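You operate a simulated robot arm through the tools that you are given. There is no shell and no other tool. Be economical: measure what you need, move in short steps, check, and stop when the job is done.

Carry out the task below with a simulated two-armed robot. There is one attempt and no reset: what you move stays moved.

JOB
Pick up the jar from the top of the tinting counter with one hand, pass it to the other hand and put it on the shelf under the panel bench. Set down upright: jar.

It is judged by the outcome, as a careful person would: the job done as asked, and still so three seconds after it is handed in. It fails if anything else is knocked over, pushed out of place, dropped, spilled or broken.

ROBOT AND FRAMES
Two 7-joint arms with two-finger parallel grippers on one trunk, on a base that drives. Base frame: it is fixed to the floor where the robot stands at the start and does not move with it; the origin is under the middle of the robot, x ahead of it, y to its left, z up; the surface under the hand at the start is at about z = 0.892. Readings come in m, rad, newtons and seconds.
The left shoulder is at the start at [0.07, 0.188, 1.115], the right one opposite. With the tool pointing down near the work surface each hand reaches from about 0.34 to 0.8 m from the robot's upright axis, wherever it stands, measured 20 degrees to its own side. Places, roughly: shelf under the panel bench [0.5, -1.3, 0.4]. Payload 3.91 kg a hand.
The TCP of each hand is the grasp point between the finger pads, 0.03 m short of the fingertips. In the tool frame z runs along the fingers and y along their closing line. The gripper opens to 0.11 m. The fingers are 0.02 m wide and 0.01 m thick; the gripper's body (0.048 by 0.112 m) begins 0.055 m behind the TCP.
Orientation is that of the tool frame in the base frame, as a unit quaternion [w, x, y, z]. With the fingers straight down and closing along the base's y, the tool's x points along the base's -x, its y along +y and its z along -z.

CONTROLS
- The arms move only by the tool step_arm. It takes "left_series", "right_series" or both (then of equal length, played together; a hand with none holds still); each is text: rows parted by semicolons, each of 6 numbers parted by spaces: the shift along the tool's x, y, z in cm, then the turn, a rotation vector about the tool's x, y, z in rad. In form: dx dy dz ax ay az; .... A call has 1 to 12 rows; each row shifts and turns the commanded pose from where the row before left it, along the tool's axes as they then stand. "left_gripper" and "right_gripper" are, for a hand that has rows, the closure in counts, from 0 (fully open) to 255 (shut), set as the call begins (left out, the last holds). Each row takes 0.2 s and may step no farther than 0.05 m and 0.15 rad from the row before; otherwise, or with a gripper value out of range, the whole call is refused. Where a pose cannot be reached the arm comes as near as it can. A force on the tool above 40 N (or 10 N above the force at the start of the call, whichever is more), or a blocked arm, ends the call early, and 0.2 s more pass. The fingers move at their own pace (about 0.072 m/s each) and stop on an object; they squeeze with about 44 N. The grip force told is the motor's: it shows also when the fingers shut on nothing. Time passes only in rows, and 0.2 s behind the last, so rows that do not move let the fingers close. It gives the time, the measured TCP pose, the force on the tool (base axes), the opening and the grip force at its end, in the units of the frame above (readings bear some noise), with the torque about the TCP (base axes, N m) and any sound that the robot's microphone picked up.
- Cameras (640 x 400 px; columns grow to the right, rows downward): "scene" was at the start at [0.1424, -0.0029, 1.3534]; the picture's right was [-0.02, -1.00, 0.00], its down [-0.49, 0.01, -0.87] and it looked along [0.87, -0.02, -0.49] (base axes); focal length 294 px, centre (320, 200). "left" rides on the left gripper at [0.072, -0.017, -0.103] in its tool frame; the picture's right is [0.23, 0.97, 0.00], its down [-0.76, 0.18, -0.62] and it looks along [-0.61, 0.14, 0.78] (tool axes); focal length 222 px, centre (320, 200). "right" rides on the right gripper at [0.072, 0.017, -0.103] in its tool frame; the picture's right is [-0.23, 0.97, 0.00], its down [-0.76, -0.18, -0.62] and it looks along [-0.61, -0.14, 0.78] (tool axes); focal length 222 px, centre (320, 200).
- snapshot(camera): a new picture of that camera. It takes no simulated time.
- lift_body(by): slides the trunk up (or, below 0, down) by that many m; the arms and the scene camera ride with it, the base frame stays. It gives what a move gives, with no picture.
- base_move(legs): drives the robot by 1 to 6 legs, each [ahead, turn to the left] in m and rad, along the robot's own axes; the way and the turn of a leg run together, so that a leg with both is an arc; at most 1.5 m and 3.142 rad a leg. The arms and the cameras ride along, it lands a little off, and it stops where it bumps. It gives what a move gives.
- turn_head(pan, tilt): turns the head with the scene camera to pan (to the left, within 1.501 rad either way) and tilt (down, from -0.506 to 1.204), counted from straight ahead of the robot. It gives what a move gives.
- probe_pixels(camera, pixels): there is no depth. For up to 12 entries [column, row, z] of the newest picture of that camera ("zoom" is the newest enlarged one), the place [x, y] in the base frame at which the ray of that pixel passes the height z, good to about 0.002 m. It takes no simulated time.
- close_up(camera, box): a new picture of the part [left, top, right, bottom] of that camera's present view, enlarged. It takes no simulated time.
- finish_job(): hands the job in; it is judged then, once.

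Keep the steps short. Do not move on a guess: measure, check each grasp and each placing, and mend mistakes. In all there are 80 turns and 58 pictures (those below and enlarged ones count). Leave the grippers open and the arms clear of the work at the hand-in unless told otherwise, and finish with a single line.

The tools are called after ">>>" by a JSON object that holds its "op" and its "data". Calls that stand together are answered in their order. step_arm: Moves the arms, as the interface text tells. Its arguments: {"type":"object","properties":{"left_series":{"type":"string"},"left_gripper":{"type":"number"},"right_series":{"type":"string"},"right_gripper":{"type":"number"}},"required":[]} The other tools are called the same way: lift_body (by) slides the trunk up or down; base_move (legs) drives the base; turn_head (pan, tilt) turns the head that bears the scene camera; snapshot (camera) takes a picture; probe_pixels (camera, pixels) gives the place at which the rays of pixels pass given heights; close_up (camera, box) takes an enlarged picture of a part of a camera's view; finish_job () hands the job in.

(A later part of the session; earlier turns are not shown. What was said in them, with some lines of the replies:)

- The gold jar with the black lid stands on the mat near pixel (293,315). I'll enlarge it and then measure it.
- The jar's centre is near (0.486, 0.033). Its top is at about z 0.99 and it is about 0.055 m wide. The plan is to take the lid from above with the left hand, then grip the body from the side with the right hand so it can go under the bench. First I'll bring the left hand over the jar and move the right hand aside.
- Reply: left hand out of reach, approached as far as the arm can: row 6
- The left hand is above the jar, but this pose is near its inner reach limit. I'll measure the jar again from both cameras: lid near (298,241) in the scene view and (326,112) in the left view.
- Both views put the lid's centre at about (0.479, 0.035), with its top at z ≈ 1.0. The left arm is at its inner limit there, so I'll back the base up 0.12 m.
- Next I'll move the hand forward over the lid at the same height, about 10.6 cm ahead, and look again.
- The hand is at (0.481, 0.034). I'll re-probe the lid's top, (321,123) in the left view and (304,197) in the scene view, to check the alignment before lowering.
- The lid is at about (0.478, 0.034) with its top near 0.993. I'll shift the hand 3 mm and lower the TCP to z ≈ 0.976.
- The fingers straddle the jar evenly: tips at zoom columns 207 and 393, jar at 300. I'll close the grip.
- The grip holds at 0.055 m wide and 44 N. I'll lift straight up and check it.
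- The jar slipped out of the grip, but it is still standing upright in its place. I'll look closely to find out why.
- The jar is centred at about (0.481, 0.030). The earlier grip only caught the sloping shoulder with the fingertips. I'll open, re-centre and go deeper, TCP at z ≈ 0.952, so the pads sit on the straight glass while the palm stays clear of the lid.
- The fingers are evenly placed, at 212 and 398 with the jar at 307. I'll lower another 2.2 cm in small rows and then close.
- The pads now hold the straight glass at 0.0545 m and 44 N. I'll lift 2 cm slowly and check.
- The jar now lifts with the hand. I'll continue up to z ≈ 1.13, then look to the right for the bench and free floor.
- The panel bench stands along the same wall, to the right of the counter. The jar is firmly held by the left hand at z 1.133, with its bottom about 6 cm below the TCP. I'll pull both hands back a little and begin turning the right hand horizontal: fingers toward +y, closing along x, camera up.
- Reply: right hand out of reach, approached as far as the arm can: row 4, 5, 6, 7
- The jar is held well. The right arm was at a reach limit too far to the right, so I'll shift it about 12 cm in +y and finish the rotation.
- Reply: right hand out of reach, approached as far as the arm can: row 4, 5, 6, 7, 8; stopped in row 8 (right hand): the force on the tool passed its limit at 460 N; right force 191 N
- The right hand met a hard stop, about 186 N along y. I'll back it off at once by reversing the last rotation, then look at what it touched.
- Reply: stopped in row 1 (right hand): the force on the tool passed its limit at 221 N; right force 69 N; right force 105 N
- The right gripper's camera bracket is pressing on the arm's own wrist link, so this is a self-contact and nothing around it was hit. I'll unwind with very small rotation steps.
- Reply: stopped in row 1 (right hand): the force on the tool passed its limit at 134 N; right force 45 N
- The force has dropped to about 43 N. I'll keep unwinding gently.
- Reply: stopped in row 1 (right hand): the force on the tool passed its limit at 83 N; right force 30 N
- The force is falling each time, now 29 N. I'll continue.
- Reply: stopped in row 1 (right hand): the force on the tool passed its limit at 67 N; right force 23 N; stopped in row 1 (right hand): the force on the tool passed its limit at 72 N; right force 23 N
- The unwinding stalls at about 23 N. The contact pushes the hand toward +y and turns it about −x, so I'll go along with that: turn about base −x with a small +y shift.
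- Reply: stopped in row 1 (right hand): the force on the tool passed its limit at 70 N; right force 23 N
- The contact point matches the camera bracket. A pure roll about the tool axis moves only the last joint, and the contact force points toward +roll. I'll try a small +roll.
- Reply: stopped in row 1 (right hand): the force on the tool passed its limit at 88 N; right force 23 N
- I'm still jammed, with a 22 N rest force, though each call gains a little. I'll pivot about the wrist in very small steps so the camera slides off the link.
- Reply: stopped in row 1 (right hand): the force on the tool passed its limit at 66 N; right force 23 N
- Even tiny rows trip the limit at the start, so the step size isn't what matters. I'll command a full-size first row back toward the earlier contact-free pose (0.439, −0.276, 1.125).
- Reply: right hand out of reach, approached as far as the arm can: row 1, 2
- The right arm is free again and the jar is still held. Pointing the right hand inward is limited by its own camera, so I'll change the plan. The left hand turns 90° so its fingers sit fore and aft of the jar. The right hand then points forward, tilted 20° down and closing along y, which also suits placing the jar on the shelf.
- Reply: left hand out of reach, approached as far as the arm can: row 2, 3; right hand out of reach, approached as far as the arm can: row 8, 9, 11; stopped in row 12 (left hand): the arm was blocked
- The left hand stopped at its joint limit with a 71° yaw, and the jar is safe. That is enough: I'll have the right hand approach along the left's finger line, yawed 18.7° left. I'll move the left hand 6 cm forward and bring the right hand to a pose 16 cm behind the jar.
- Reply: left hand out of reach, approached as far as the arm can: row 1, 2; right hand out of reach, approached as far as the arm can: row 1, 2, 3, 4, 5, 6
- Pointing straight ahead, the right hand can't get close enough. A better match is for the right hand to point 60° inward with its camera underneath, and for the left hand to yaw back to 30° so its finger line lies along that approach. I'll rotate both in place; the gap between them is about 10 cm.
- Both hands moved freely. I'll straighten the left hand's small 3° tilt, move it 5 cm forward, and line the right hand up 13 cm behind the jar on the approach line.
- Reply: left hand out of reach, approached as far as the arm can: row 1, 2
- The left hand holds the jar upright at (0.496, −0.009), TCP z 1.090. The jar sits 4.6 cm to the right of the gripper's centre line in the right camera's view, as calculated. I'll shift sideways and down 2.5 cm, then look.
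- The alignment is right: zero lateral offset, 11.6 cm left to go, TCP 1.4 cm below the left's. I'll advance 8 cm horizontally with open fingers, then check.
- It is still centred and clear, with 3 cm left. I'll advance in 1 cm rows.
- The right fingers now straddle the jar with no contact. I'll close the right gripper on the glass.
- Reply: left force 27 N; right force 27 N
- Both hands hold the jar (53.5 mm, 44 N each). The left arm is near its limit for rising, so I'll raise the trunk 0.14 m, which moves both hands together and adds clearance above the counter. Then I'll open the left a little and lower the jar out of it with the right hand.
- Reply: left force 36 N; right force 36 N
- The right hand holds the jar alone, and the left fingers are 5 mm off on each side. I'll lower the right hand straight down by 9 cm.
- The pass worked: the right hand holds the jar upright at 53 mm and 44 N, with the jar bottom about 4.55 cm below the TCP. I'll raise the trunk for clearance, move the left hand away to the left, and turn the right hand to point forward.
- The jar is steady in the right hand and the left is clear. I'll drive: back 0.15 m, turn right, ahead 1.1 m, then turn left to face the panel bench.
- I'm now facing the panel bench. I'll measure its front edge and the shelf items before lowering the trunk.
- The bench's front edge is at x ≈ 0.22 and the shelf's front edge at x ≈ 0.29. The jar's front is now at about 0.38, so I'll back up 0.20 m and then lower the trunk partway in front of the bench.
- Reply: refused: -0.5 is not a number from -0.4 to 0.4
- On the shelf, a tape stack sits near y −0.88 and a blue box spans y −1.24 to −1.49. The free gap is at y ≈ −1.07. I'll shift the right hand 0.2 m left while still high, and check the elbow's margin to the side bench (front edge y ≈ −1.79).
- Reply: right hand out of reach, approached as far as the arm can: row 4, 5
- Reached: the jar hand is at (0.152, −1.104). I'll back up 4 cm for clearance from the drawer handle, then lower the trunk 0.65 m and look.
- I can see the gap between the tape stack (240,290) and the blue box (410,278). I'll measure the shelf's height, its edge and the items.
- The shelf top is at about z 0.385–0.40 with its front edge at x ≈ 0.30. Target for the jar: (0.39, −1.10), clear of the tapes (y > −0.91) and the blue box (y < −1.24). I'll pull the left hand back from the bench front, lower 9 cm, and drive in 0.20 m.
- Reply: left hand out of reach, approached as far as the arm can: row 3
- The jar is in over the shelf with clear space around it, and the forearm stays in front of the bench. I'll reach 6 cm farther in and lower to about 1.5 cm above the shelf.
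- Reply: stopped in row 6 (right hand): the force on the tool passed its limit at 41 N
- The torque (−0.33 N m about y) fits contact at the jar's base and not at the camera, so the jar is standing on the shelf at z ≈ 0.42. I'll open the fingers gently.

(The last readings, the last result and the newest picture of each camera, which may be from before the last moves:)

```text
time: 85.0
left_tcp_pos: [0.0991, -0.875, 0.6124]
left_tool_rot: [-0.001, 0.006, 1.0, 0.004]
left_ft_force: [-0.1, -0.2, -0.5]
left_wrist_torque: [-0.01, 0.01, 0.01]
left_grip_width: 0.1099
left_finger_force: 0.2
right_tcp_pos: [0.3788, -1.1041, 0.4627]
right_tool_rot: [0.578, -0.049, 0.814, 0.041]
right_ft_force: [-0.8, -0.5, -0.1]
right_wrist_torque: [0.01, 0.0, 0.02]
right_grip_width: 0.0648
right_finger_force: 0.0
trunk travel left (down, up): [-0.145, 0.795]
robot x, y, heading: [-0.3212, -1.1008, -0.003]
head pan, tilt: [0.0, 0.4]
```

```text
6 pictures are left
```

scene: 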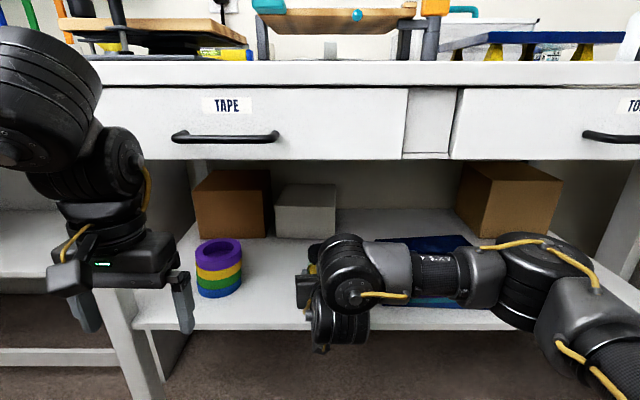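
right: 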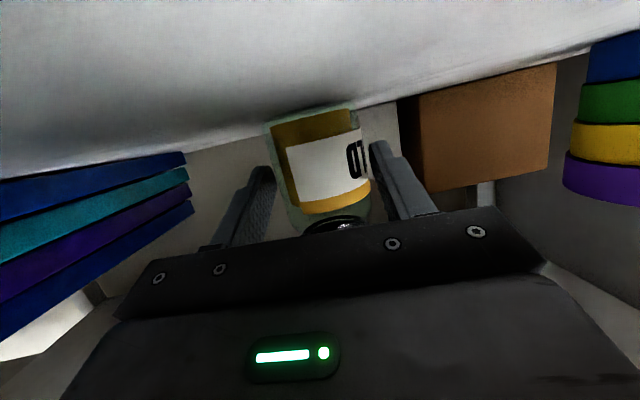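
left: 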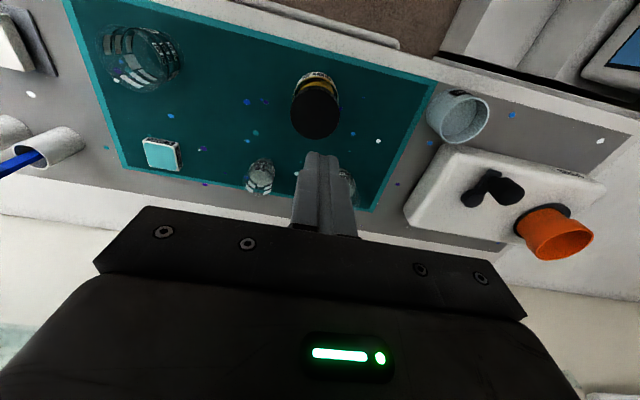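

The jar stands free and no force reads on the hand. I'll open fully, then withdraw straight back 12 cm.

>>> {"op": "step_arm", "data": {"right_series": "0 0 0 0 0 0;0 0 0 0 0 0;0.34 0 -0.94 0 0 0;1.03 0 -2.82 0 0 0;1.03 0 -2.82 0 0 0;1.03 0 -2.82 0 0 0;0 0 0 0 0 0", "right_gripper": 0}}

>>> {"op": "snapshot", "data": {"camera": "right"}}

```text
time: 86.6
left_tcp_pos: [0.1013, -0.8733, 0.6128]
left_tool_rot: [-0.001, 0.005, 1.0, 0.005]
left_ft_force: [0.5, 0.3, -0.2]
left_wrist_torque: [-0.03, -0.02, 0.02]
left_grip_width: 0.11
left_finger_force: 0.1
right_tcp_pos: [0.2767, -1.1177, 0.4618]
right_tool_rot: [0.577, -0.05, 0.814, 0.041]
right_ft_force: [0.5, -0.1, 0.2]
right_wrist_torque: [0.03, 0.0, 0.02]
right_grip_width: 0.1102
right_finger_force: 0.0
trunk travel left (down, up): [-0.145, 0.795]
robot x, y, heading: [-0.3232, -1.1035, 0.003]
head pan, tilt: [0.0, 0.4]
```

```text
5 pictures are left
```

right: 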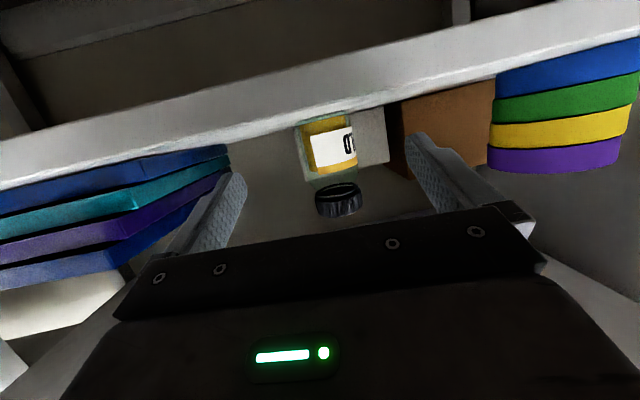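

The jar stands upright on the shelf and the fingers are clear. I'll back the robot out 0.2 m and take a final look.

>>> {"op": "base_move", "data": {"legs": [[-0.2, 0]]}}

>>> {"op": "close_up", "data": {"camera": "scene", "box": [140, 140, 500, 365]}}

```text
time: 88.2
left_tcp_pos: [-0.1013, -0.8744, 0.6112]
left_tool_rot: [-0.001, 0.005, 1.0, 0.003]
left_ft_force: [0.2, -0.2, 0.9]
left_wrist_torque: [-0.01, -0.01, 0.03]
left_grip_width: 0.1101
left_finger_force: 0.0
right_tcp_pos: [0.0779, -1.116, 0.462]
right_tool_rot: [0.578, -0.05, 0.813, 0.042]
right_ft_force: [0.0, 0.0, -0.6]
right_wrist_torque: [-0.04, 0.03, 0.01]
right_grip_width: 0.1104
right_finger_force: 0.0
trunk travel left (down, up): [-0.145, 0.795]
robot x, y, heading: [-0.523, -1.1011, -0.003]
head pan, tilt: [0.0, 0.4]
```

```text
1.78 times, centred on (320, 252) of scene
```

zoom: 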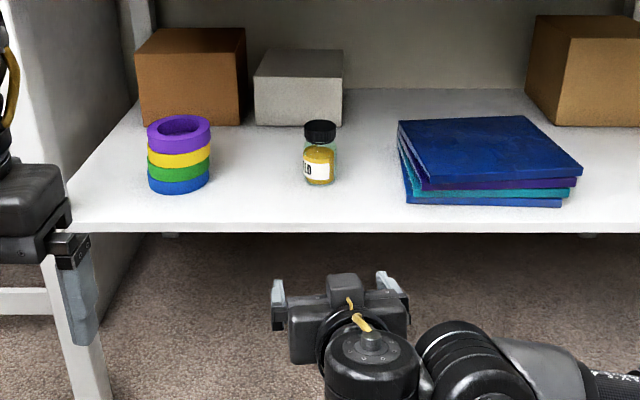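

The jar stands upright on the shelf between the tape rolls and the blue canvases. Nothing else on the shelf has moved, both grippers are open and both arms are clear. I'm handing in now.

>>> {"op": "finish_job", "data": {}}

```text
The job is handed in.
```

The jar was picked up with the left hand, passed to the right, and now stands upright on the shelf under the panel bench, with nothing else disturbed that I could see.
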